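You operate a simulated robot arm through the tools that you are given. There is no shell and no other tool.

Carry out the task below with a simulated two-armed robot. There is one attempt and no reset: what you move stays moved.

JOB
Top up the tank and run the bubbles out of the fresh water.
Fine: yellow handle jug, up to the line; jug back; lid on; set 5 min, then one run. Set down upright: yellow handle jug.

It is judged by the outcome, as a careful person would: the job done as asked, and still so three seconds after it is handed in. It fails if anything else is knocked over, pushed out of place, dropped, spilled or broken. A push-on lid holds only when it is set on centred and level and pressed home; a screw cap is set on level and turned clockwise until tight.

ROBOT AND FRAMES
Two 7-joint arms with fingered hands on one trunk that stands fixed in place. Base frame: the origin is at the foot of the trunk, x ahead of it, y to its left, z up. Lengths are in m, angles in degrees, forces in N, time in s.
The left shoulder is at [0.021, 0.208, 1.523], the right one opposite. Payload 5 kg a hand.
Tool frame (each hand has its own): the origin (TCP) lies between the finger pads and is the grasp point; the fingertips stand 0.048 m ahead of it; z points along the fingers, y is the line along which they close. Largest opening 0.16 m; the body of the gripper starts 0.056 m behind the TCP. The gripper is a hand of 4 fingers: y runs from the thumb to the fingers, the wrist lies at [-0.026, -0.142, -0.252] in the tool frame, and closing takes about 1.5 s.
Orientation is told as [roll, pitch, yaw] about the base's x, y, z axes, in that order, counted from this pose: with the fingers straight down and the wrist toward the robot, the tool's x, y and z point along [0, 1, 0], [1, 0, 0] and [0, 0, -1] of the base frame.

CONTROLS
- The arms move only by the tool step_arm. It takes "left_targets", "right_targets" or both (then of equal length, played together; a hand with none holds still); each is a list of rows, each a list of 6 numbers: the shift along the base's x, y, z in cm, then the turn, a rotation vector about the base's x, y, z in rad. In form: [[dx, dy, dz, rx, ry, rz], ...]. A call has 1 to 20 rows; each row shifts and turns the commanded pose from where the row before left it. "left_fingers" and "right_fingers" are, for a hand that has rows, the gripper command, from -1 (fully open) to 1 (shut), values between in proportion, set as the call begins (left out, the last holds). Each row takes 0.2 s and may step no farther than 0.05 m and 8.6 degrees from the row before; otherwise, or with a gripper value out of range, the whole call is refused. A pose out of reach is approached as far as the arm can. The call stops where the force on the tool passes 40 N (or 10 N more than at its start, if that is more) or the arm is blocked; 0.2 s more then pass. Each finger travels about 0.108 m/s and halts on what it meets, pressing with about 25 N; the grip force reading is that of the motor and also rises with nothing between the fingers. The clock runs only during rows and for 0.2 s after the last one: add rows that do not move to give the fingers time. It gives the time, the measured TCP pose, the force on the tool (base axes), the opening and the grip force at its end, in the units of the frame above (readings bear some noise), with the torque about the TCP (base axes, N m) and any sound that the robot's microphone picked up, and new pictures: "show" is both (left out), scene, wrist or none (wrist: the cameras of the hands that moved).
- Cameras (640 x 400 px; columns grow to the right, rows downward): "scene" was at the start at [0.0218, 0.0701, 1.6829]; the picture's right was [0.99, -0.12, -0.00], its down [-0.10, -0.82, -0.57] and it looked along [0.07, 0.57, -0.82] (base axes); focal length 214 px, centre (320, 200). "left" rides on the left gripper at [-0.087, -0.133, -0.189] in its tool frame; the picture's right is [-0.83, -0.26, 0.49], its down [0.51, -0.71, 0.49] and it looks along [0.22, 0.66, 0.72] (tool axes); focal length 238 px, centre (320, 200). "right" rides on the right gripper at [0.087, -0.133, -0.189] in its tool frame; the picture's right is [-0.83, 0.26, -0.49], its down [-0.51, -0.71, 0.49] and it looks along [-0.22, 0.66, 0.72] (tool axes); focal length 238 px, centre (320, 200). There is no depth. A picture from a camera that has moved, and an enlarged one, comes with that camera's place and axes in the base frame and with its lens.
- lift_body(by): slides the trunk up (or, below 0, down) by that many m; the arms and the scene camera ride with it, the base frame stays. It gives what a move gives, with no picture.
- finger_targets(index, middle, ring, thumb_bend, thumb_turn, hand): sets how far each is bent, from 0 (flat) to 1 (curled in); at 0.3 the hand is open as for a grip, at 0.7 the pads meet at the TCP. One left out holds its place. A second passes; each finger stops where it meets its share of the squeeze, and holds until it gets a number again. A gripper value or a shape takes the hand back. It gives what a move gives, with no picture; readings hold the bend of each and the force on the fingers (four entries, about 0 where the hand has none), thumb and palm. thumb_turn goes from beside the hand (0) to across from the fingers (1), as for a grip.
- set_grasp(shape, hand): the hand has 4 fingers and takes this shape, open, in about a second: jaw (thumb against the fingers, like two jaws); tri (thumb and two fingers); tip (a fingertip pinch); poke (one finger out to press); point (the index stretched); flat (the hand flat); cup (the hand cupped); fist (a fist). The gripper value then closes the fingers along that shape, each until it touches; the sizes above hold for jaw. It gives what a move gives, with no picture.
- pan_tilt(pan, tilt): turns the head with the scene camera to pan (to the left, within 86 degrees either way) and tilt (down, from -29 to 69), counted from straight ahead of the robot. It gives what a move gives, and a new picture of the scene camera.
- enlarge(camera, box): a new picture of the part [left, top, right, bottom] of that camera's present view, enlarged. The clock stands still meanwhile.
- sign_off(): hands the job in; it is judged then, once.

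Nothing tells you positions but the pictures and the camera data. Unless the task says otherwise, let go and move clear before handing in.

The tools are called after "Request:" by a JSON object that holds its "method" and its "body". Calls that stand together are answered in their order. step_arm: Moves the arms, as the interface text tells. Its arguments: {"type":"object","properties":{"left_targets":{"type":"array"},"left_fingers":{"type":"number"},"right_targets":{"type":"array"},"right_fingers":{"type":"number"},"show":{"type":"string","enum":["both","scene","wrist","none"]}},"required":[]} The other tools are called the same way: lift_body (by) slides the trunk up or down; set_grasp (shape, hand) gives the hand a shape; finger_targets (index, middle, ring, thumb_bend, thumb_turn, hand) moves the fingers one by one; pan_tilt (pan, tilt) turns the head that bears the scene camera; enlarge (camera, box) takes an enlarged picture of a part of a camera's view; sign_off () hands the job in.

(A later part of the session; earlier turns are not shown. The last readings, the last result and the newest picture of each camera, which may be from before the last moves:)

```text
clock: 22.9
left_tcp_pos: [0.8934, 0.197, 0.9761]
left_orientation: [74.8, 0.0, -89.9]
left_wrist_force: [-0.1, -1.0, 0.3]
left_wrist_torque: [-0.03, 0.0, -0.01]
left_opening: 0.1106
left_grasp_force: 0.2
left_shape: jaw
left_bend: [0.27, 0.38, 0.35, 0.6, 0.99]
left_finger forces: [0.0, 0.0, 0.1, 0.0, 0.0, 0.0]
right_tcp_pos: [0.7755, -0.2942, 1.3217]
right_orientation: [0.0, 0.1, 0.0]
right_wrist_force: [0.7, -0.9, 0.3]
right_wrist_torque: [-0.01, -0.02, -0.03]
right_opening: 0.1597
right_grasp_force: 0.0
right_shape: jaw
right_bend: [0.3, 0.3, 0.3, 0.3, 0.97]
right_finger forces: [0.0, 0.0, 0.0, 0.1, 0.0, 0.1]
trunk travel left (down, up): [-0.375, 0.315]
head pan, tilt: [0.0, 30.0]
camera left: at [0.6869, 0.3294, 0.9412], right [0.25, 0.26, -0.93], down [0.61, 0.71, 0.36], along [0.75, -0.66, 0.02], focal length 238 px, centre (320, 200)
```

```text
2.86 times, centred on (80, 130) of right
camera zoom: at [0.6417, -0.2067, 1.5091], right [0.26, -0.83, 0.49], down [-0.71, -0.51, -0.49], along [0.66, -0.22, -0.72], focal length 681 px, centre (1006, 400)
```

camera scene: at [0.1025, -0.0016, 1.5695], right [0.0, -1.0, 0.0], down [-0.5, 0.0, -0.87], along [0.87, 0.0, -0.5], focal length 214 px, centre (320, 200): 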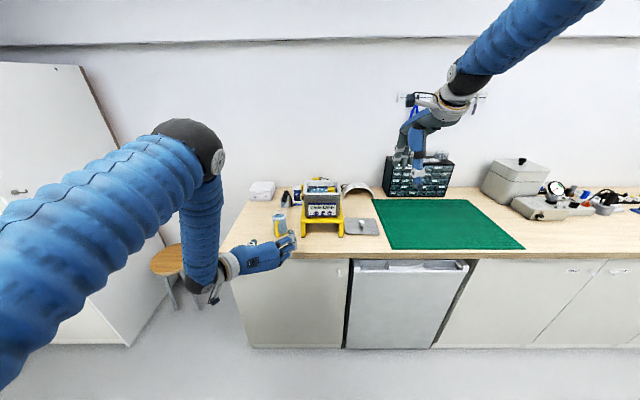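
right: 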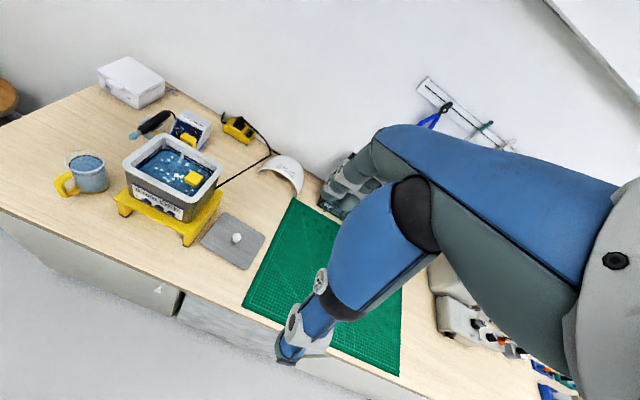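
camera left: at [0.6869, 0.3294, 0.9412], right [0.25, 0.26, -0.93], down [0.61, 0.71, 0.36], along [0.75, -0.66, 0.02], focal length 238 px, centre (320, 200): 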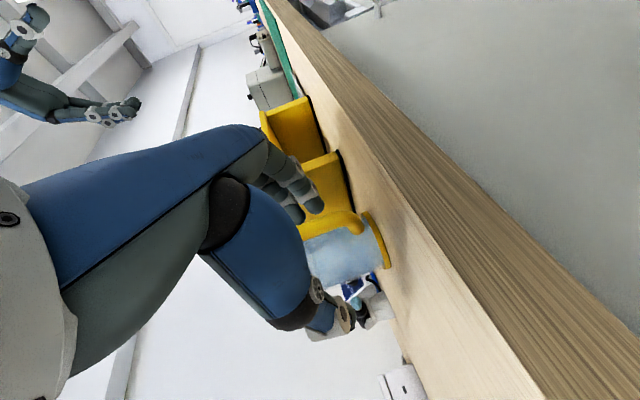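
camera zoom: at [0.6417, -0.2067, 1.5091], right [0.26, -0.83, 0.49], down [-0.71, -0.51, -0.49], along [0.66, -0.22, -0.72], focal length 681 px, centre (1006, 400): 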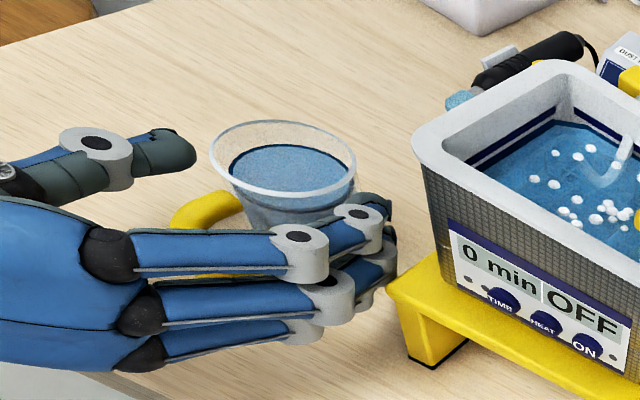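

All clear so far with no contact forces. The finger knuckles run close to the stand, so I'll shift 4 mm left as I take the last 2.5 cm.

Request:
{"method": "step_arm", "body": {"left_targets": [[0.3, 0.4, 0, 0, 0, 0], [0.8, 0, 0, 0, 0, 0], [0.8, 0, 0, 0, 0, 0], [0.6, 0, 0, 0, 0, 0], [0, 0, 0, 0, 0, 0]], "show": "wrist"}}

Request:
{"method": "enlarge", "body": {"camera": "scene", "box": [240, 180, 350, 250]}}

Request:
{"method": "enlarge", "body": {"camera": "right", "box": [0, 60, 160, 200]}}

```text
clock: 24.1
left_tcp_pos: [0.9197, 0.1991, 0.975]
left_orientation: [75.0, -0.1, -90.0]
left_wrist_force: [0.1, -0.4, 0.1]
left_wrist_torque: [0.0, 0.02, 0.01]
left_opening: 0.1107
left_grasp_force: 0.1
left_shape: jaw
left_bend: [0.27, 0.38, 0.35, 0.6, 0.99]
left_finger forces: [0.0, 0.1, 0.0, 0.1, 0.1, 0.0]
right_tcp_pos: [0.7755, -0.2938, 1.3218]
right_orientation: [0.0, -0.1, 0.0]
right_wrist_force: [0.2, -0.2, -0.7]
right_wrist_torque: [0.0, 0.0, -0.02]
right_opening: 0.1597
right_grasp_force: 0.0
right_shape: jaw
right_bend: [0.3, 0.3, 0.3, 0.3, 0.97]
right_finger forces: [0.0, 0.0, 0.0, 0.0, 0.0, 0.0]
trunk travel left (down, up): [-0.375, 0.315]
head pan, tilt: [0.0, 30.0]
camera left: at [0.713, 0.3334, 0.9402], right [0.25, 0.26, -0.93], down [0.61, 0.71, 0.36], along [0.75, -0.66, 0.02], focal length 238 px, centre (320, 200)
```

left: 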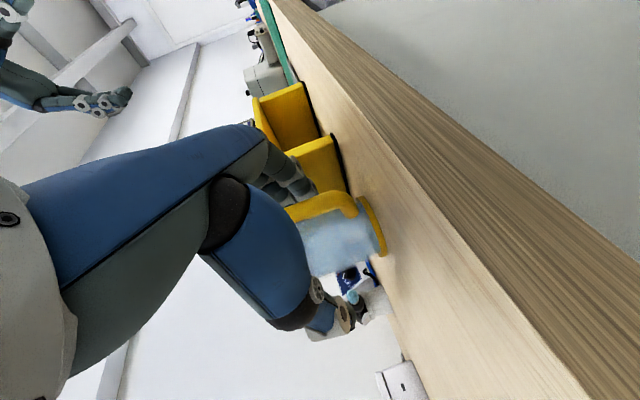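

```text
5.71 times, centred on (295, 215) of scene
camera zoom: at [0.1037, -0.0012, 1.5693], right [0.0, -1.0, 0.0], down [-0.5, 0.0, -0.87], along [0.87, 0.0, -0.5], focal length 1226 px, centre (463, 114)
```

zoom: 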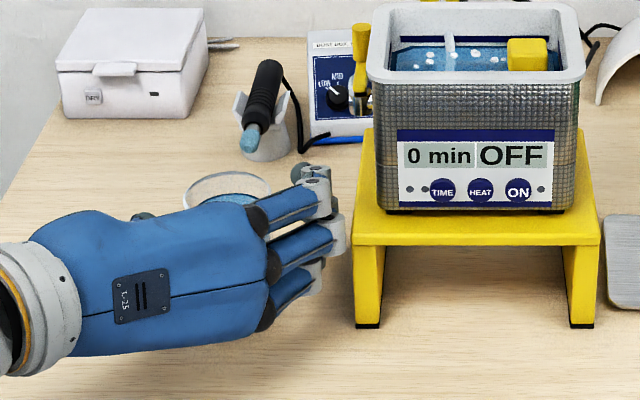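

```text
2.86 times, centred on (80, 130) of right
camera zoom: at [0.6418, -0.2067, 1.5091], right [0.26, -0.83, 0.49], down [-0.71, -0.51, -0.49], along [0.66, -0.22, -0.72], focal length 681 px, centre (1006, 400)
```

zoom: 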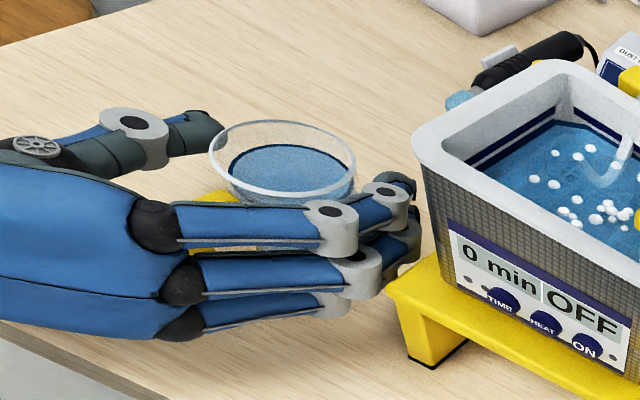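

The fingertips are past the jug's midline with no contact. I'll narrow the opening, centre on the jug, and then close gently on the body.

Request:
{"method": "step_arm", "body": {"left_targets": [[0, 0, 0, 0, 0, 0], [0, 0, 0, 0, 0, 0], [0.3, -0.25, 0, 0, 0, 0], [0.3, -0.25, 0, 0, 0, 0], [0, 0, 0, 0, 0, 0]], "left_fingers": -0.15, "show": "none"}}

Request:
{"method": "enlarge", "body": {"camera": "right", "box": [0, 60, 160, 200]}}

Request:
{"method": "enlarge", "body": {"camera": "left", "box": [200, 100, 440, 360]}}

```text
clock: 25.2
left_tcp_pos: [0.9261, 0.1954, 0.9749]
left_orientation: [75.0, 0.0, -90.1]
left_wrist_force: [0.6, 0.1, 0.0]
left_wrist_torque: [-0.01, -0.01, 0.0]
left_opening: 0.0923
left_grasp_force: 0.2
left_shape: jaw
left_bend: [0.73, 0.42, 0.39, 0.66, 1.0]
left_finger forces: [0.0, 0.0, 0.0, 0.1, 0.0, 0.0]
right_tcp_pos: [0.7764, -0.2932, 1.3211]
right_orientation: [0.1, 0.0, 0.0]
right_wrist_force: [0.5, 0.4, 0.3]
right_wrist_torque: [0.0, -0.02, -0.01]
right_opening: 0.1597
right_grasp_force: 0.2
right_shape: jaw
right_bend: [0.3, 0.3, 0.3, 0.3, 0.97]
right_finger forces: [0.1, 0.0, 0.1, 0.0, 0.1, 0.0]
trunk travel left (down, up): [-0.375, 0.315]
head pan, tilt: [0.0, 30.0]
```

```text
2.86 times, centred on (80, 130) of right
camera zoom: at [0.6418, -0.2067, 1.5091], right [0.26, -0.83, 0.49], down [-0.71, -0.51, -0.49], along [0.66, -0.22, -0.72], focal length 681 px, centre (1006, 400)
```

zoom: 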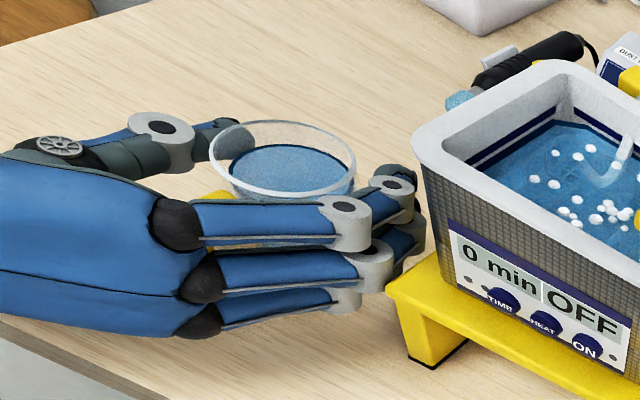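

```text
1.54 times, centred on (320, 230) of left
camera zoom: at [0.7186, 0.3284, 0.9409], right [0.25, 0.26, -0.93], down [0.61, 0.71, 0.36], along [0.75, -0.66, 0.02], focal length 367 px, centre (320, 154)
```

zoom: 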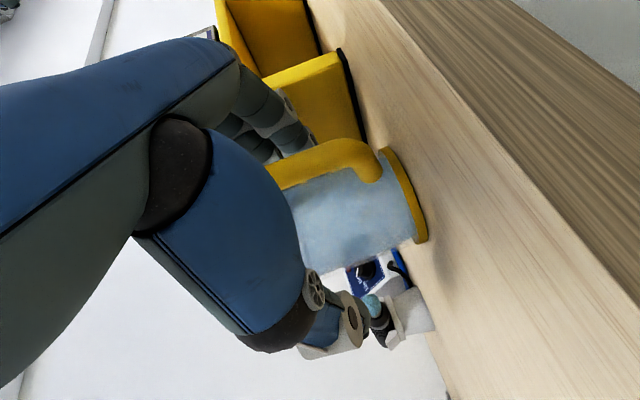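

The jug sits between thumb and fingers with the handle between them. Closing to grip now.

Request:
{"method": "step_arm", "body": {"left_targets": [[0, 0, 0, 0, 0, 0], [0, 0, 0, 0, 0, 0], [0, 0, 0, 0, 0, 0], [0, 0, 0, 0, 0, 0], [0, 0, 0, 0, 0, 0], [0, 0, 0, 0, 0, 0]], "left_fingers": 1, "show": "none"}}

Request:
{"method": "enlarge", "body": {"camera": "right", "box": [0, 60, 160, 200]}}

Request:
{"method": "enlarge", "body": {"camera": "left", "box": [200, 100, 440, 360]}}

Request:
{"method": "enlarge", "body": {"camera": "scene", "box": [240, 180, 350, 250]}}

```text
clock: 26.6
left_tcp_pos: [0.9252, 0.1964, 0.976]
left_orientation: [75.0, 0.0, -90.0]
left_wrist_force: [0.2, 0.7, 0.1]
left_wrist_torque: [0.06, -0.02, 0.03]
left_opening: 0.0564
left_grasp_force: 24.8
left_shape: jaw
left_bend: [0.74, 0.52, 0.53, 0.74, 1.0]
left_finger forces: [13.0, 6.5, 0.2, 0.1, 19.5, 0.1]
right_tcp_pos: [0.7764, -0.2933, 1.3213]
right_orientation: [0.0, -0.1, -0.1]
right_wrist_force: [-0.4, 0.4, 0.6]
right_wrist_torque: [-0.03, -0.03, -0.01]
right_opening: 0.1598
right_grasp_force: 0.1
right_shape: jaw
right_bend: [0.3, 0.3, 0.3, 0.3, 0.97]
right_finger forces: [0.1, 0.1, 0.0, 0.1, 0.1, 0.1]
trunk travel left (down, up): [-0.375, 0.315]
head pan, tilt: [0.0, 30.0]
```

```text
2.86 times, centred on (80, 130) of right
camera zoom: at [0.6419, -0.2066, 1.509], right [0.26, -0.83, 0.49], down [-0.71, -0.51, -0.49], along [0.66, -0.22, -0.72], focal length 681 px, centre (1006, 400)
```

zoom: 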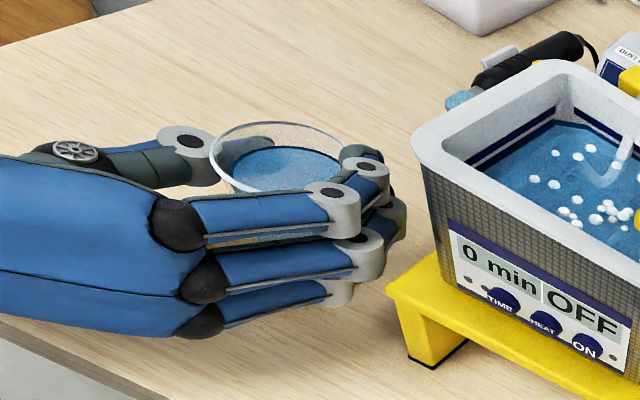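

```text
1.54 times, centred on (320, 230) of left
camera zoom: at [0.7186, 0.3284, 0.9408], right [0.25, 0.26, -0.93], down [0.61, 0.71, 0.36], along [0.75, -0.66, 0.02], focal length 367 px, centre (320, 154)
```

zoom: 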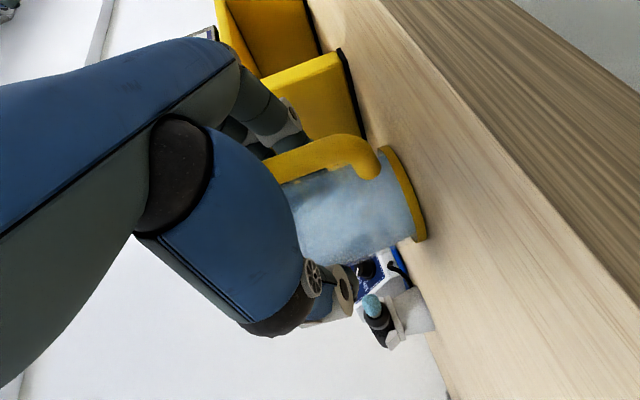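

```text
5.71 times, centred on (295, 215) of scene
camera zoom: at [0.1038, -0.0011, 1.5693], right [0.0, -1.0, 0.0], down [-0.5, 0.0, -0.87], along [0.87, 0.0, -0.5], focal length 1226 px, centre (463, 114)
```

zoom: 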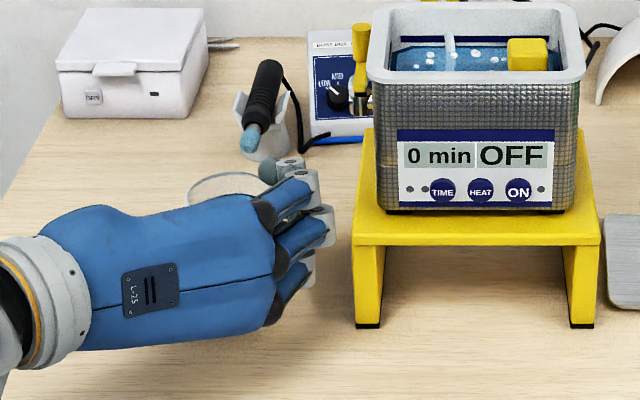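

Thumb, index and middle are gripping at about 25 N. I'll give the fingers a bit more time and see whether the ring finger settles.

Request:
{"method": "step_arm", "body": {"left_targets": [[0, 0, 0, 0, 0, 0], [0, 0, 0, 0, 0, 0], [0, 0, 0, 0, 0, 0], [0, 0, 0, 0, 0, 0]], "left_fingers": 1, "show": "none"}}

Request:
{"method": "enlarge", "body": {"camera": "right", "box": [30, 80, 130, 180]}}

```text
clock: 27.6
left_tcp_pos: [0.9236, 0.1954, 0.9752]
left_orientation: [75.0, 0.0, -90.0]
left_wrist_force: [0.6, 1.2, 0.0]
left_wrist_torque: [0.02, -0.06, 0.01]
left_opening: 0.0565
left_grasp_force: 24.7
left_shape: jaw
left_bend: [0.74, 0.52, 0.53, 0.74, 1.0]
left_finger forces: [13.0, 6.5, 0.2, 0.0, 19.5, 0.0]
right_tcp_pos: [0.7762, -0.2953, 1.3212]
right_orientation: [0.0, 0.1, 0.1]
right_wrist_force: [-0.6, 1.0, -0.6]
right_wrist_torque: [-0.01, 0.01, 0.0]
right_opening: 0.1596
right_grasp_force: 0.0
right_shape: jaw
right_bend: [0.3, 0.3, 0.3, 0.3, 0.97]
right_finger forces: [0.0, 0.0, 0.0, 0.0, 0.0, 0.1]
trunk travel left (down, up): [-0.375, 0.315]
head pan, tilt: [0.0, 30.0]
```

```text
4.00 times, centred on (80, 130) of right
camera zoom: at [0.6419, -0.2066, 1.509], right [0.26, -0.83, 0.49], down [-0.71, -0.51, -0.49], along [0.66, -0.22, -0.72], focal length 953 px, centre (1280, 480)
```

zoom: 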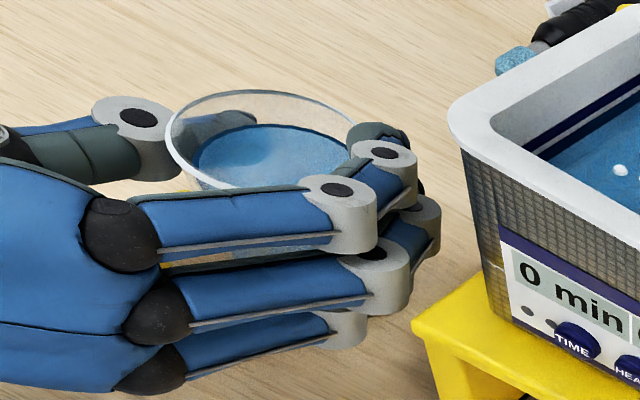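

The grip holds, but the hand's 15° pitch would limit a forward pour, and the index finger sits where a sideways stream would leave the rim. Before deciding, I'll look closely at the tank to see how much water is needed.

Request:
{"method": "enlarge", "body": {"camera": "scene", "box": [300, 172, 350, 205]}}

Request:
{"method": "enlarge", "body": {"camera": "right", "box": [100, 70, 250, 180]}}

```text
12.12 times, centred on (325, 188) of scene
camera zoom: at [0.1038, -0.0012, 1.5693], right [0.0, -1.0, 0.0], down [-0.5, 0.0, -0.87], along [0.87, 0.0, -0.5], focal length 2600 px, centre (259, 339)
```

zoom: 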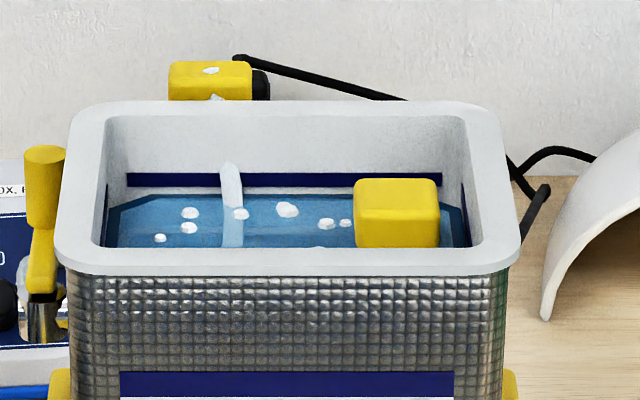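

```text
3.64 times, centred on (175, 125) of right
camera zoom: at [0.6419, -0.2066, 1.509], right [0.26, -0.83, 0.49], down [-0.71, -0.51, -0.49], along [0.66, -0.22, -0.72], focal length 867 px, centre (847, 473)
```

zoom: 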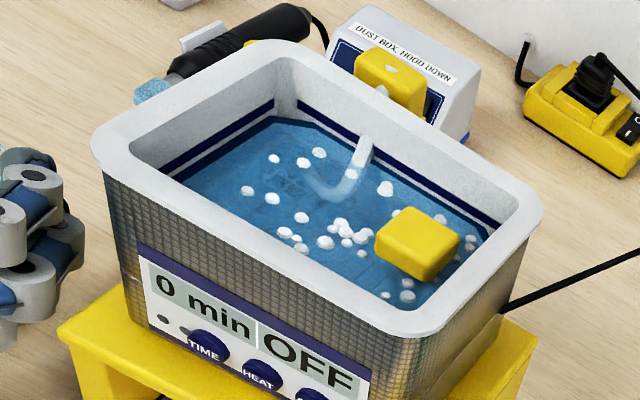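

About 7 mm of rise is needed to the line, roughly 100 ml, which a tilt of about 55–60° should deliver. To get the ring finger on as well and more tilt range, I'll open slightly, level the hand to about 5° and lower it 7 mm, then grip again.

Request:
{"method": "step_arm", "body": {"left_targets": [[0, 0, 0, 0, 0, 0], [0, 0, 0, 0, 0, 0], [0, 0, 0, 0, 0, 0], [0, 0, -0.2, 0, -0.0873, 0], [0, 0, -0.2, 0, -0.0873, 0], [0, 0, -0.3, 0, 0, 0], [0, 0, 0, 0, 0, 0]], "left_fingers": -0.15, "show": "none"}}

Request:
{"method": "enlarge", "body": {"camera": "right", "box": [30, 80, 130, 180]}}

Request:
{"method": "enlarge", "body": {"camera": "left", "box": [200, 100, 440, 360]}}

```text
clock: 29.2
left_tcp_pos: [0.9249, 0.196, 0.9674]
left_orientation: [85.0, -0.1, -89.9]
left_wrist_force: [0.3, -0.4, 0.7]
left_wrist_torque: [0.04, -0.01, 0.01]
left_opening: 0.0916
left_grasp_force: 0.1
left_shape: jaw
left_bend: [0.74, 0.42, 0.39, 0.66, 1.0]
left_finger forces: [0.0, 0.0, 0.0, 0.0, 0.0, 0.1]
right_tcp_pos: [0.7747, -0.2944, 1.321]
right_orientation: [0.0, 0.0, -0.1]
right_wrist_force: [-0.5, 0.8, -0.3]
right_wrist_torque: [-0.03, 0.01, -0.01]
right_opening: 0.1598
right_grasp_force: 0.1
right_shape: jaw
right_bend: [0.3, 0.3, 0.3, 0.3, 0.97]
right_finger forces: [0.0, 0.0, 0.0, 0.0, 0.0, 0.0]
trunk travel left (down, up): [-0.375, 0.315]
head pan, tilt: [0.0, 30.0]
```

```text
4.00 times, centred on (80, 130) of right
camera zoom: at [0.642, -0.2066, 1.509], right [0.26, -0.83, 0.49], down [-0.71, -0.51, -0.49], along [0.66, -0.22, -0.72], focal length 953 px, centre (1280, 480)
```

zoom: 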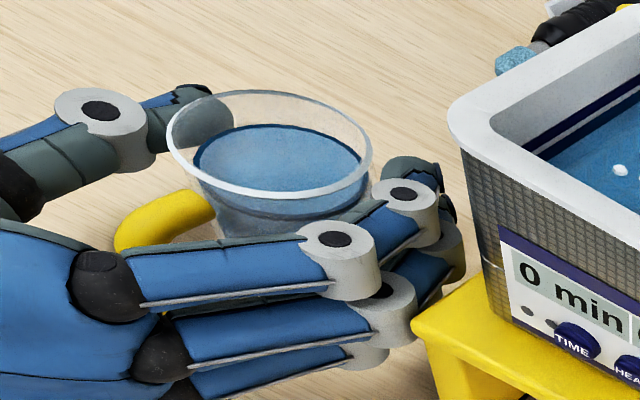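

```text
1.54 times, centred on (320, 230) of left
camera zoom: at [0.7284, 0.3287, 0.8984], right [0.41, 0.26, -0.87], down [0.53, 0.71, 0.46], along [0.74, -0.66, 0.15], focal length 367 px, centre (320, 154)
```

zoom: 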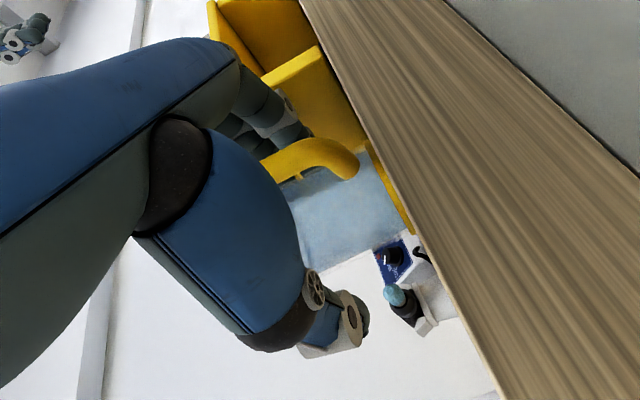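

The rim now stands clear above the fingers, and the handle fits in the gap. Gripping again.

Request:
{"method": "step_arm", "body": {"left_targets": [[0, 0, 0, 0, 0, 0], [0, 0, 0, 0, 0, 0], [0, 0, 0, 0, 0, 0], [0, 0, 0, 0, 0, 0], [0, 0, 0, 0, 0, 0], [0, 0, 0, 0, 0, 0], [0, 0, 0, 0, 0, 0]], "left_fingers": 1, "show": "none"}}

Request:
{"method": "enlarge", "body": {"camera": "right", "box": [30, 80, 130, 180]}}

Request:
{"method": "enlarge", "body": {"camera": "left", "box": [200, 100, 440, 360]}}

```text
clock: 30.9
left_tcp_pos: [0.9251, 0.1965, 0.9686]
left_orientation: [85.0, 0.1, -90.1]
left_wrist_force: [1.7, 1.4, 2.4]
left_wrist_torque: [0.09, -0.07, 0.04]
left_opening: 0.0542
left_grasp_force: 25.1
left_shape: jaw
left_bend: [0.74, 0.52, 0.53, 0.74, 1.0]
left_finger forces: [11.4, 6.6, 2.7, 0.1, 21.1, 0.0]
right_tcp_pos: [0.7755, -0.2943, 1.3207]
right_orientation: [0.0, 0.0, 0.0]
right_wrist_force: [-0.9, -0.7, -0.4]
right_wrist_torque: [0.0, 0.02, -0.01]
right_opening: 0.16
right_grasp_force: 0.1
right_shape: jaw
right_bend: [0.3, 0.3, 0.3, 0.3, 0.97]
right_finger forces: [0.0, 0.0, 0.0, 0.0, 0.0, 0.0]
trunk travel left (down, up): [-0.375, 0.315]
head pan, tilt: [0.0, 30.0]
```

```text
4.00 times, centred on (80, 130) of right
camera zoom: at [0.6419, -0.2067, 1.5091], right [0.26, -0.83, 0.49], down [-0.71, -0.51, -0.49], along [0.66, -0.22, -0.72], focal length 953 px, centre (1280, 480)
```

zoom: 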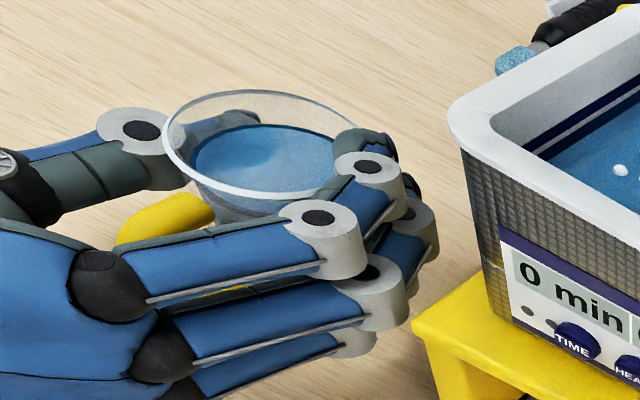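

```text
1.54 times, centred on (320, 230) of left
camera zoom: at [0.7283, 0.3288, 0.8987], right [0.41, 0.26, -0.87], down [0.53, 0.71, 0.46], along [0.74, -0.66, 0.15], focal length 367 px, centre (320, 154)
```

zoom: 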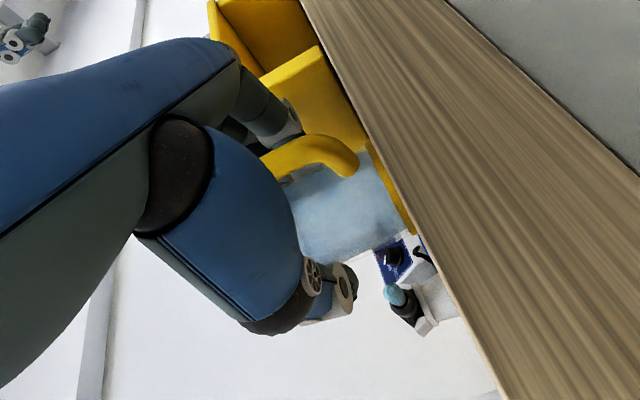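

All three fingers and the thumb now bear on the jug. I'll lift it 2 cm and check the hold.

Request:
{"method": "step_arm", "body": {"left_targets": [[0, 0, 0.5, 0, 0, 0], [0, 0, 0.5, 0, 0, 0], [0, 0, 0.5, 0, 0, 0], [0, 0, 0.5, 0, 0, 0], [0, 0, 0, 0, 0, 0]], "show": "none"}}

Request:
{"method": "enlarge", "body": {"camera": "right", "box": [20, 60, 140, 180]}}

Request:
{"method": "enlarge", "body": {"camera": "left", "box": [200, 100, 440, 360]}}

```text
clock: 32.0
left_tcp_pos: [0.9255, 0.196, 0.9881]
left_orientation: [84.8, 0.0, -90.0]
left_wrist_force: [0.0, -0.6, -3.4]
left_wrist_torque: [0.04, 0.0, 0.01]
left_opening: 0.0542
left_grasp_force: 25.0
left_shape: jaw
left_bend: [0.74, 0.52, 0.53, 0.74, 1.0]
left_finger forces: [13.5, 6.3, 2.2, 0.0, 20.6, 0.1]
right_tcp_pos: [0.776, -0.2939, 1.3197]
right_orientation: [-0.1, 0.0, -0.1]
right_wrist_force: [-0.3, 0.0, 0.1]
right_wrist_torque: [-0.01, 0.07, 0.0]
right_opening: 0.1598
right_grasp_force: 0.1
right_shape: jaw
right_bend: [0.3, 0.3, 0.3, 0.3, 0.97]
right_finger forces: [0.0, 0.1, 0.1, 0.0, 0.0, 0.0]
trunk travel left (down, up): [-0.375, 0.315]
head pan, tilt: [0.0, 30.0]
```

```text
3.33 times, centred on (80, 120) of right
camera zoom: at [0.6424, -0.2066, 1.5088], right [0.26, -0.83, 0.49], down [-0.71, -0.51, -0.49], along [0.66, -0.22, -0.72], focal length 794 px, centre (1120, 467)
```

zoom: 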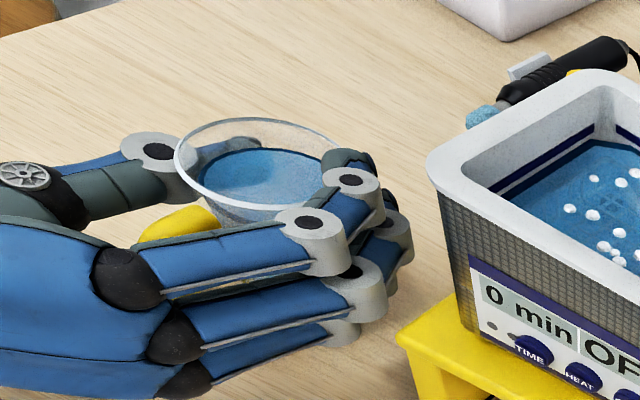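

```text
1.54 times, centred on (320, 230) of left
camera zoom: at [0.7283, 0.3287, 0.918], right [0.41, 0.26, -0.87], down [0.53, 0.71, 0.46], along [0.74, -0.66, 0.15], focal length 367 px, centre (320, 154)
```

zoom: 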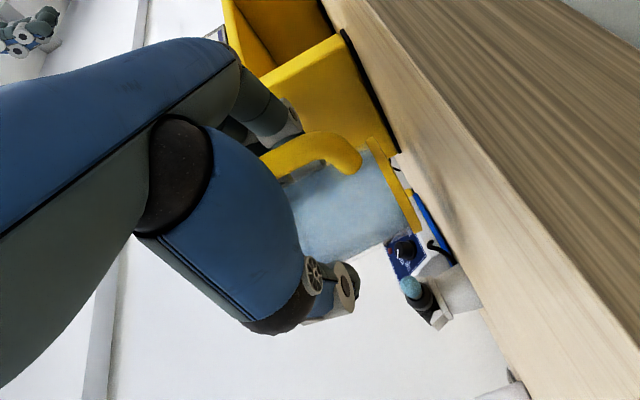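

The jug is held firmly: about 3.5 N of weight, no slip, water level. I'll draw it back from the stand and raise it clear in front of the tank.

Request:
{"method": "step_arm", "body": {"left_targets": [[-1, 0, 0.5, 0, 0, 0], [-1.5, 0, 1, 0, 0, 0], [-1.5, 0, 1, 0, 0, 0], [-1.5, 0, 1.5, 0, 0, 0], [-1.5, 0, 2, 0, 0, 0], [-0.5, 0, 2, 0, 0, 0], [0, 0, 2, 0, 0, 0], [0, 0, 2, 0, 0, 0], [0, 0, 2, 0, 0, 0], [0, -1, 2, 0, 0, 0], [0, -2, 2, 0, 0, 0], [0, -2, 2, 0, 0, 0], [0, -2, 2, 0, 0, 0], [0, -2, 1.5, 0, 0, 0], [0, -2, 0.7, 0, 0, 0], [0, -2, 0, 0, 0, 0], [0, -2, 0, 0, 0, 0], [0, -1.5, 0, 0, 0, 0], [0, 0, 0, 0, 0, 0], [0, 0, 0, 0, 0, 0]], "show": "both"}}

Request:
{"method": "enlarge", "body": {"camera": "scene", "box": [260, 140, 380, 220]}}

Request:
{"method": "enlarge", "body": {"camera": "right", "box": [0, 0, 320, 200]}}

```text
clock: 36.2
left_tcp_pos: [0.85, 0.032, 1.2311]
left_orientation: [85.0, -0.1, -90.1]
left_wrist_force: [0.3, 0.4, -3.1]
left_wrist_torque: [-0.01, -0.03, 0.02]
left_opening: 0.0541
left_grasp_force: 24.8
left_shape: jaw
left_bend: [0.74, 0.52, 0.53, 0.74, 1.0]
left_finger forces: [13.7, 6.3, 2.2, 0.0, 20.6, 0.0]
right_tcp_pos: [0.7774, -0.2946, 1.3202]
right_orientation: [0.0, 0.1, 0.0]
right_wrist_force: [-0.3, 0.6, 0.2]
right_wrist_torque: [0.04, -0.01, -0.02]
right_opening: 0.1601
right_grasp_force: 0.1
right_shape: jaw
right_bend: [0.3, 0.3, 0.3, 0.3, 0.97]
right_finger forces: [0.0, 0.0, 0.0, 0.0, 0.0, 0.1]
trunk travel left (down, up): [-0.375, 0.315]
head pan, tilt: [0.0, 30.0]
camera scene: at [0.104, -0.0016, 1.5693], right [0.0, -1.0, 0.0], down [-0.5, 0.0, -0.87], along [0.87, 0.0, -0.5], focal length 214 px, centre (320, 200)
camera left: at [0.6523, 0.1644, 1.1611], right [0.41, 0.26, -0.87], down [0.53, 0.71, 0.46], along [0.74, -0.66, 0.15], focal length 238 px, centre (320, 200)
```

scene: 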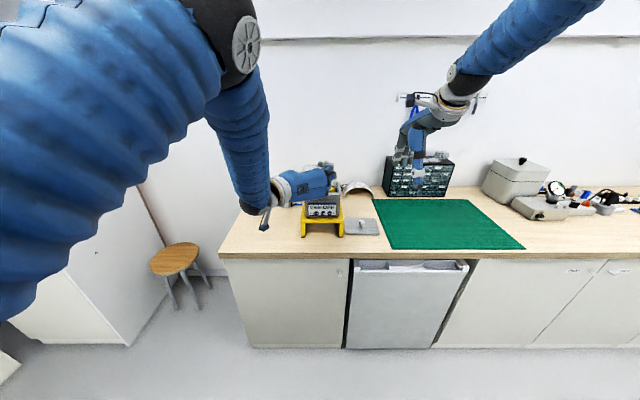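
left: 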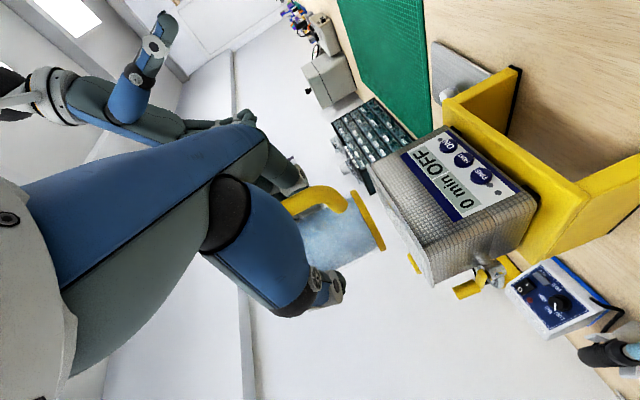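

```text
5.00 times, centred on (320, 180) of scene
camera zoom: at [0.104, -0.0016, 1.5693], right [0.0, -1.0, 0.0], down [-0.5, 0.0, -0.87], along [0.87, 0.0, -0.5], focal length 1072 px, centre (320, 300)
```

zoom: 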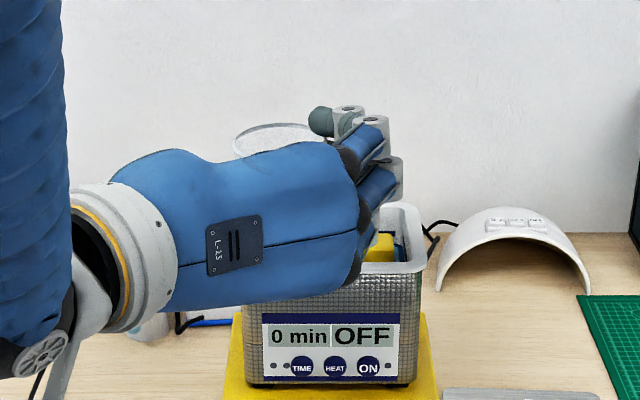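

```text
2.00 times, centred on (160, 100) of right
camera zoom: at [0.6421, -0.207, 1.5089], right [0.26, -0.83, 0.49], down [-0.71, -0.51, -0.49], along [0.66, -0.22, -0.72], focal length 477 px, centre (640, 400)
```

zoom: 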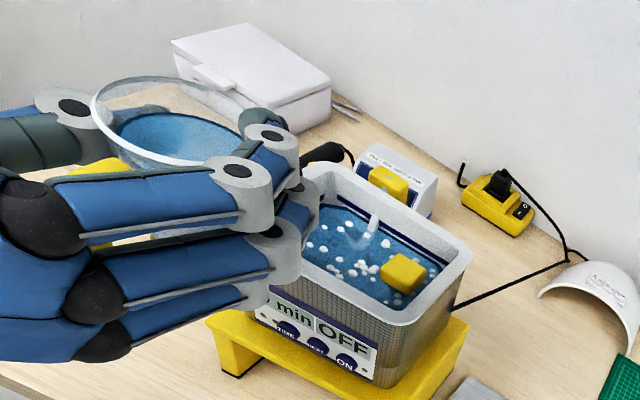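

I'll move the right hand forward so its camera looks more steeply into the tank, past the jug.

Request:
{"method": "step_arm", "body": {"right_targets": [[3.5, 0, 0.5, 0, 0, 0], [3.5, 0, 0.5, 0, 0, 0], [3.5, 0, 0.5, 0, 0, 0], [3.5, 0, 0.5, 0, 0, 0], [0, 0, 0, 0, 0, 0]], "show": "wrist"}}

Request:
{"method": "enlarge", "body": {"camera": "right", "box": [20, 90, 260, 240]}}

```text
clock: 37.5
left_tcp_pos: [0.8486, 0.0321, 1.2319]
left_orientation: [85.0, 0.1, -90.0]
left_wrist_force: [-0.3, 0.4, -3.4]
left_wrist_torque: [0.02, 0.0, 0.01]
left_opening: 0.054
left_grasp_force: 25.3
left_shape: jaw
left_bend: [0.74, 0.52, 0.53, 0.74, 1.0]
left_finger forces: [13.5, 6.2, 2.3, 0.1, 20.5, 0.0]
right_tcp_pos: [0.9142, -0.2934, 1.3428]
right_orientation: [-0.1, 0.0, 0.0]
right_wrist_force: [-0.5, 0.1, 0.4]
right_wrist_torque: [-0.01, -0.11, -0.01]
right_opening: 0.1599
right_grasp_force: 0.1
right_shape: jaw
right_bend: [0.3, 0.3, 0.3, 0.3, 0.97]
right_finger forces: [0.1, 0.0, 0.0, 0.0, 0.0, 0.1]
trunk travel left (down, up): [-0.375, 0.315]
head pan, tilt: [0.0, 30.0]
camera right: at [0.7805, -0.2057, 1.5302], right [0.26, -0.83, 0.49], down [-0.71, -0.51, -0.49], along [0.66, -0.22, -0.72], focal length 238 px, centre (320, 200)
```

right: 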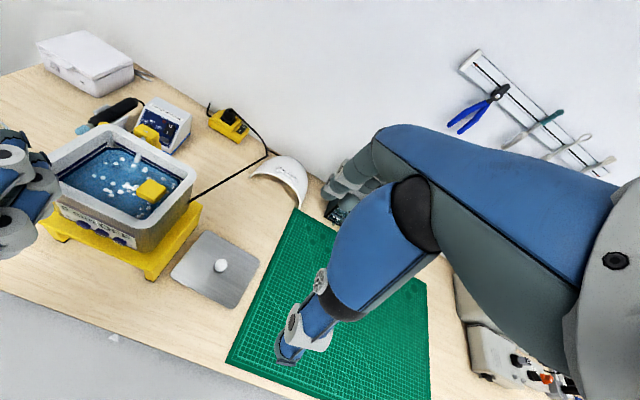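

```text
2.67 times, centred on (140, 165) of right
camera zoom: at [0.7805, -0.2057, 1.5302], right [0.26, -0.83, 0.49], down [-0.71, -0.51, -0.49], along [0.66, -0.22, -0.72], focal length 636 px, centre (800, 293)
```

zoom: 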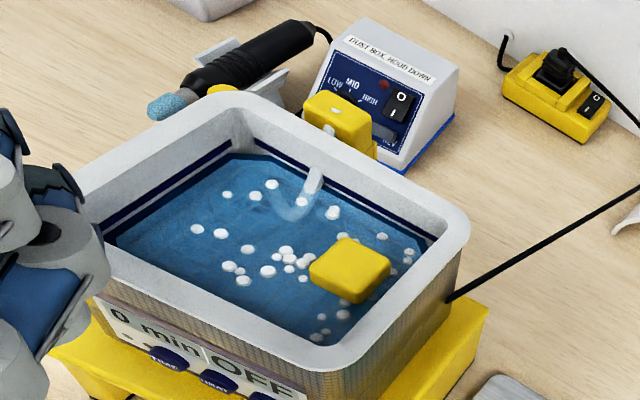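

The view into the tank is clear: the water lies just under the dark line all round. I'll tilt the jug about 21° (short of pouring) and bring its lip in over the front edge.

Request:
{"method": "step_arm", "body": {"left_targets": [[0, 0, 0, 0, 0.0625, 0], [0, 0, 0, 0, 0.0625, 0], [0, 0, 0, 0, 0.0625, 0], [0, 0, 0, 0, 0.0625, 0], [0, 0, 0, 0, 0.0625, 0], [0, 0, 0, 0, 0.0625, 0], [1.5, 0, 0, 0, 0, 0], [1.5, 0, 0, 0, 0, 0], [1.5, 0, 0, 0, 0, 0], [0.4, 0, 0, 0, 0, 0], [0, 0, 0, 0, 0, 0]], "show": "both"}}

Request:
{"method": "enlarge", "body": {"camera": "right", "box": [0, 60, 240, 240]}}

Request:
{"method": "enlarge", "body": {"camera": "scene", "box": [260, 140, 380, 220]}}

```text
clock: 39.9
left_tcp_pos: [0.8989, 0.0301, 1.2283]
left_orientation: [63.3, 0.0, -89.9]
left_wrist_force: [-0.6, -0.4, -3.7]
left_wrist_torque: [0.01, 0.01, -0.01]
left_opening: 0.054
left_grasp_force: 25.1
left_shape: jaw
left_bend: [0.74, 0.52, 0.53, 0.74, 1.0]
left_finger forces: [13.8, 6.3, 2.2, 0.0, 20.5, 0.0]
right_tcp_pos: [0.9158, -0.2923, 1.3404]
right_orientation: [0.0, -0.1, -0.1]
right_wrist_force: [-0.1, 0.1, 0.0]
right_wrist_torque: [-0.01, -0.03, -0.02]
right_opening: 0.1599
right_grasp_force: 0.1
right_shape: jaw
right_bend: [0.3, 0.3, 0.3, 0.3, 0.97]
right_finger forces: [0.1, 0.0, 0.0, 0.0, 0.1, 0.0]
trunk travel left (down, up): [-0.375, 0.315]
head pan, tilt: [0.0, 30.0]
camera scene: at [0.104, -0.0013, 1.5693], right [0.0, -1.0, 0.0], down [-0.5, 0.0, -0.87], along [0.87, 0.0, -0.5], focal length 214 px, centre (320, 200)
camera left: at [0.6897, 0.1626, 1.2363], right [0.06, 0.26, -0.96], down [0.67, 0.71, 0.23], along [0.74, -0.66, -0.13], focal length 238 px, centre (320, 200)
```

scene: 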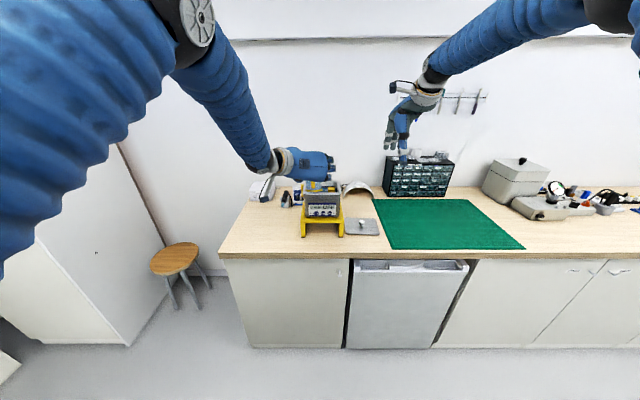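
left: 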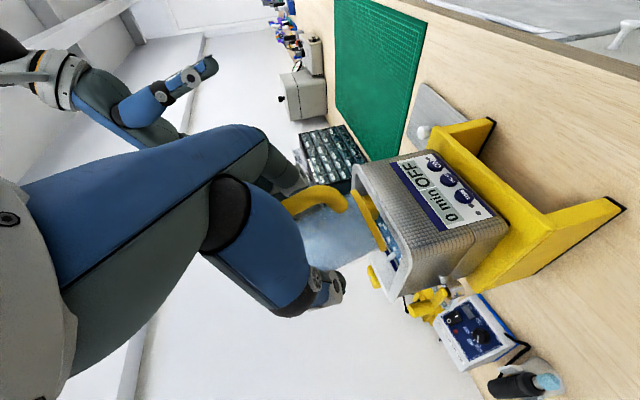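

```text
2.22 times, centred on (120, 150) of right
camera zoom: at [0.7822, -0.2056, 1.5285], right [0.26, -0.83, 0.49], down [-0.71, -0.51, -0.49], along [0.66, -0.22, -0.72], focal length 530 px, centre (764, 311)
```

zoom: 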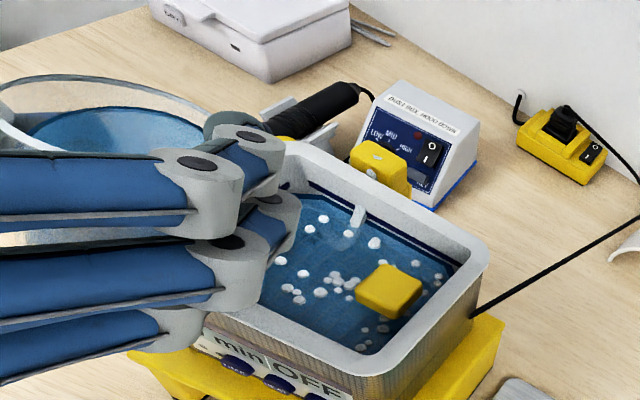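

```text
5.00 times, centred on (320, 180) of scene
camera zoom: at [0.104, -0.0013, 1.5693], right [0.0, -1.0, 0.0], down [-0.5, 0.0, -0.87], along [0.87, 0.0, -0.5], focal length 1072 px, centre (320, 300)
```

zoom: 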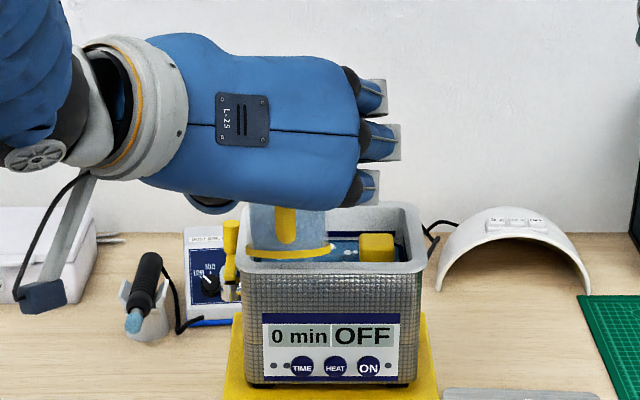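

The jug is poised with its lip about 4 cm inside the tank's outer front edge, and no water has left yet. I'll lower it slightly and tilt on to about 30°.

Request:
{"method": "step_arm", "body": {"left_targets": [[0, 0, -0.3, 0, 0.037, 0], [0, 0, -0.4, 0, 0.037, 0], [0, 0, -0.5, 0, 0.037, 0], [0, 0, -0.5, 0, 0.037, 0], [0, 0, 0, 0, 0, 0], [0, 0, 0, 0, 0, 0]], "show": "none"}}

Request:
{"method": "enlarge", "body": {"camera": "right", "box": [0, 60, 240, 240]}}

Request:
{"method": "enlarge", "body": {"camera": "scene", "box": [260, 140, 380, 220]}}

```text
clock: 41.2
left_tcp_pos: [0.9007, 0.0306, 1.2136]
left_orientation: [55.0, 0.0, -89.9]
left_wrist_force: [0.1, 0.2, -2.7]
left_wrist_torque: [0.01, -0.01, -0.01]
left_opening: 0.054
left_grasp_force: 25.2
left_shape: jaw
left_bend: [0.74, 0.52, 0.53, 0.74, 1.0]
left_finger forces: [13.7, 6.5, 2.4, 0.1, 20.4, 0.0]
right_tcp_pos: [0.9166, -0.2927, 1.3406]
right_orientation: [0.0, -0.1, 0.0]
right_wrist_force: [-0.7, -0.4, -0.3]
right_wrist_torque: [0.0, 0.03, -0.01]
right_opening: 0.1599
right_grasp_force: 0.1
right_shape: jaw
right_bend: [0.3, 0.3, 0.3, 0.3, 0.97]
right_finger forces: [0.1, 0.1, 0.1, 0.0, 0.0, 0.0]
trunk travel left (down, up): [-0.375, 0.315]
head pan, tilt: [0.0, 30.0]
```

```text
2.22 times, centred on (120, 150) of right
camera zoom: at [0.7823, -0.2056, 1.5285], right [0.26, -0.83, 0.49], down [-0.71, -0.51, -0.49], along [0.66, -0.22, -0.72], focal length 530 px, centre (764, 311)
```

zoom: 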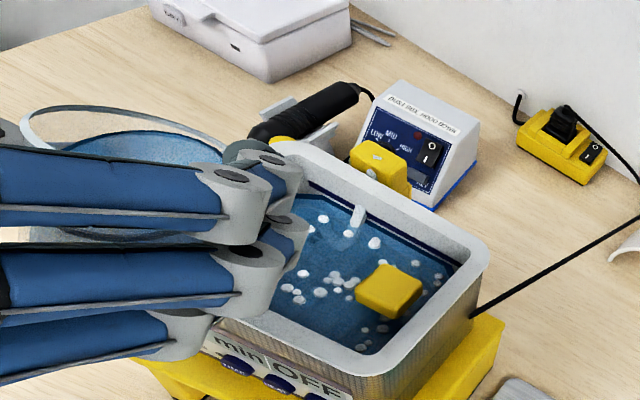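

```text
5.00 times, centred on (320, 180) of scene
camera zoom: at [0.1041, -0.0013, 1.5693], right [0.0, -1.0, 0.0], down [-0.5, 0.0, -0.87], along [0.87, 0.0, -0.5], focal length 1072 px, centre (320, 300)
```

zoom: 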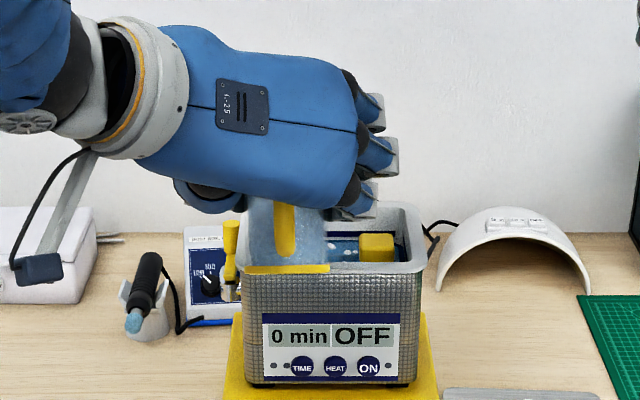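

No overflow yet, and the jug's base is just clear in front of the tank. I'll tilt on in small steps.

Request:
{"method": "step_arm", "body": {"left_targets": [[0, 0, 0, 0, 0.03, 0], [0, 0, 0, 0, 0.03, 0], [0, 0, 0, 0, 0.03, 0], [0, 0, 0, 0, 0, 0], [0, 0, 0, 0, 0, 0], [0, 0, 0, 0, 0, 0]], "show": "none"}}

Request:
{"method": "enlarge", "body": {"camera": "right", "box": [0, 60, 240, 240]}}

```text
clock: 42.6
left_tcp_pos: [0.8997, 0.0293, 1.2122]
left_orientation: [49.8, 0.0, -90.0]
left_wrist_force: [0.3, 0.2, -3.2]
left_wrist_torque: [-0.02, -0.08, 0.0]
left_opening: 0.054
left_grasp_force: 25.2
left_shape: jaw
left_bend: [0.74, 0.52, 0.53, 0.74, 1.0]
left_finger forces: [13.8, 6.4, 2.2, 0.0, 20.5, 0.0]
right_tcp_pos: [0.9169, -0.2927, 1.3404]
right_orientation: [0.0, 0.0, 0.0]
right_wrist_force: [0.5, 0.0, -0.3]
right_wrist_torque: [0.04, -0.01, 0.0]
right_opening: 0.16
right_grasp_force: 0.0
right_shape: jaw
right_bend: [0.3, 0.3, 0.3, 0.3, 0.97]
right_finger forces: [0.1, 0.0, 0.0, 0.0, 0.0, 0.1]
trunk travel left (down, up): [-0.375, 0.315]
head pan, tilt: [0.0, 30.0]
```

```text
2.22 times, centred on (120, 150) of right
camera zoom: at [0.7824, -0.2057, 1.5284], right [0.26, -0.83, 0.49], down [-0.71, -0.51, -0.49], along [0.66, -0.22, -0.72], focal length 530 px, centre (764, 311)
```

zoom: 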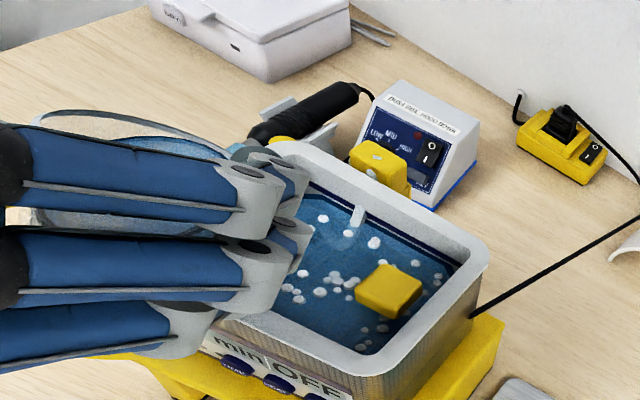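

Request:
{"method": "step_arm", "body": {"left_targets": [[0, 0, 0, 0, 0.03, 0], [0, 0, 0, 0, 0.03, 0], [0, 0, 0, 0, 0.027, 0], [0, 0, 0, 0, 0, 0], [0, 0, 0, 0, 0, 0], [0, 0, 0, 0, 0, 0]], "show": "none"}}

Request:
{"method": "enlarge", "body": {"camera": "right", "box": [0, 60, 240, 240]}}

Request:
{"method": "enlarge", "body": {"camera": "scene", "box": [260, 140, 380, 220]}}

```text
clock: 44.0
left_tcp_pos: [0.8997, 0.0302, 1.2122]
left_orientation: [44.7, 0.0, -89.9]
left_wrist_force: [0.2, 0.2, -3.2]
left_wrist_torque: [-0.04, -0.03, 0.0]
left_opening: 0.0539
left_grasp_force: 24.7
left_shape: jaw
left_bend: [0.74, 0.52, 0.53, 0.74, 1.0]
left_finger forces: [13.8, 6.3, 2.2, 0.0, 20.5, 0.0]
right_tcp_pos: [0.9163, -0.2927, 1.3399]
right_orientation: [0.0, 0.0, 0.0]
right_wrist_force: [0.8, -0.7, 0.2]
right_wrist_torque: [-0.01, -0.03, 0.02]
right_opening: 0.1598
right_grasp_force: 0.0
right_shape: jaw
right_bend: [0.3, 0.3, 0.3, 0.3, 0.97]
right_finger forces: [0.0, 0.0, 0.0, 0.1, 0.0, 0.1]
trunk travel left (down, up): [-0.375, 0.315]
head pan, tilt: [0.0, 30.0]
```

```text
2.22 times, centred on (120, 150) of right
camera zoom: at [0.7824, -0.2057, 1.5284], right [0.26, -0.83, 0.49], down [-0.71, -0.51, -0.49], along [0.66, -0.22, -0.72], focal length 530 px, centre (764, 311)
```

zoom: 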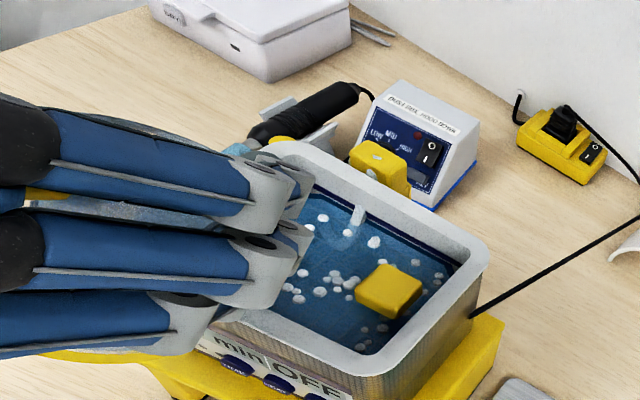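

```text
5.00 times, centred on (320, 180) of scene
camera zoom: at [0.1043, -0.0013, 1.5693], right [0.0, -1.0, 0.0], down [-0.5, 0.0, -0.87], along [0.87, 0.0, -0.5], focal length 1072 px, centre (320, 300)
```

zoom: 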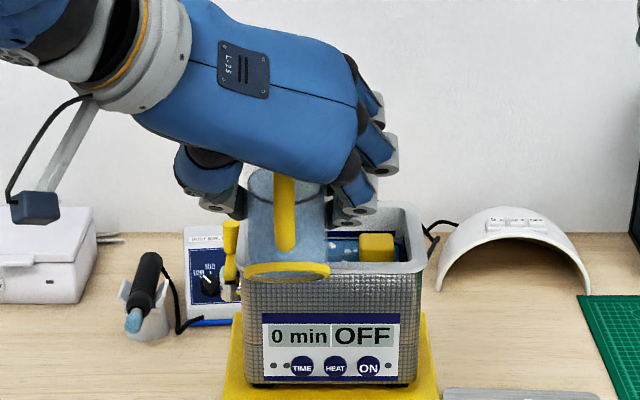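

Request:
{"method": "enlarge", "body": {"camera": "right", "box": [130, 125, 210, 175]}}

Request:
{"method": "enlarge", "body": {"camera": "scene", "box": [300, 172, 350, 205]}}

```text
8.00 times, centred on (170, 150) of right
camera zoom: at [0.7824, -0.2057, 1.5284], right [0.26, -0.83, 0.49], down [-0.71, -0.51, -0.49], along [0.66, -0.22, -0.72], focal length 1907 px, centre (1520, 600)
```

zoom: 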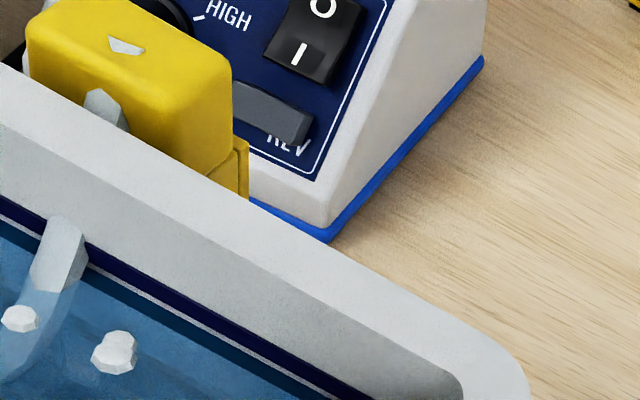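

```text
12.12 times, centred on (325, 188) of scene
camera zoom: at [0.1043, -0.0013, 1.5693], right [0.0, -1.0, 0.0], down [-0.5, 0.0, -0.87], along [0.87, 0.0, -0.5], focal length 2600 px, centre (259, 339)
```

zoom: 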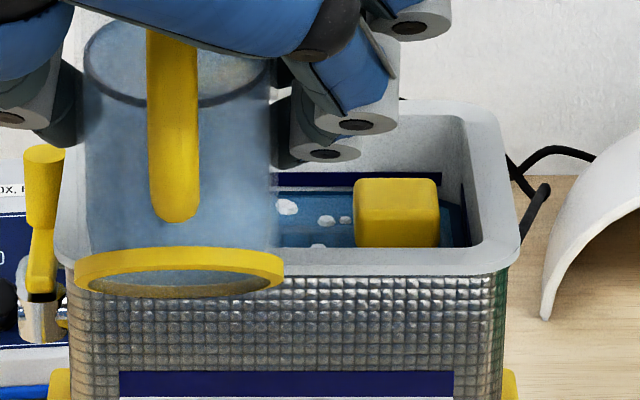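

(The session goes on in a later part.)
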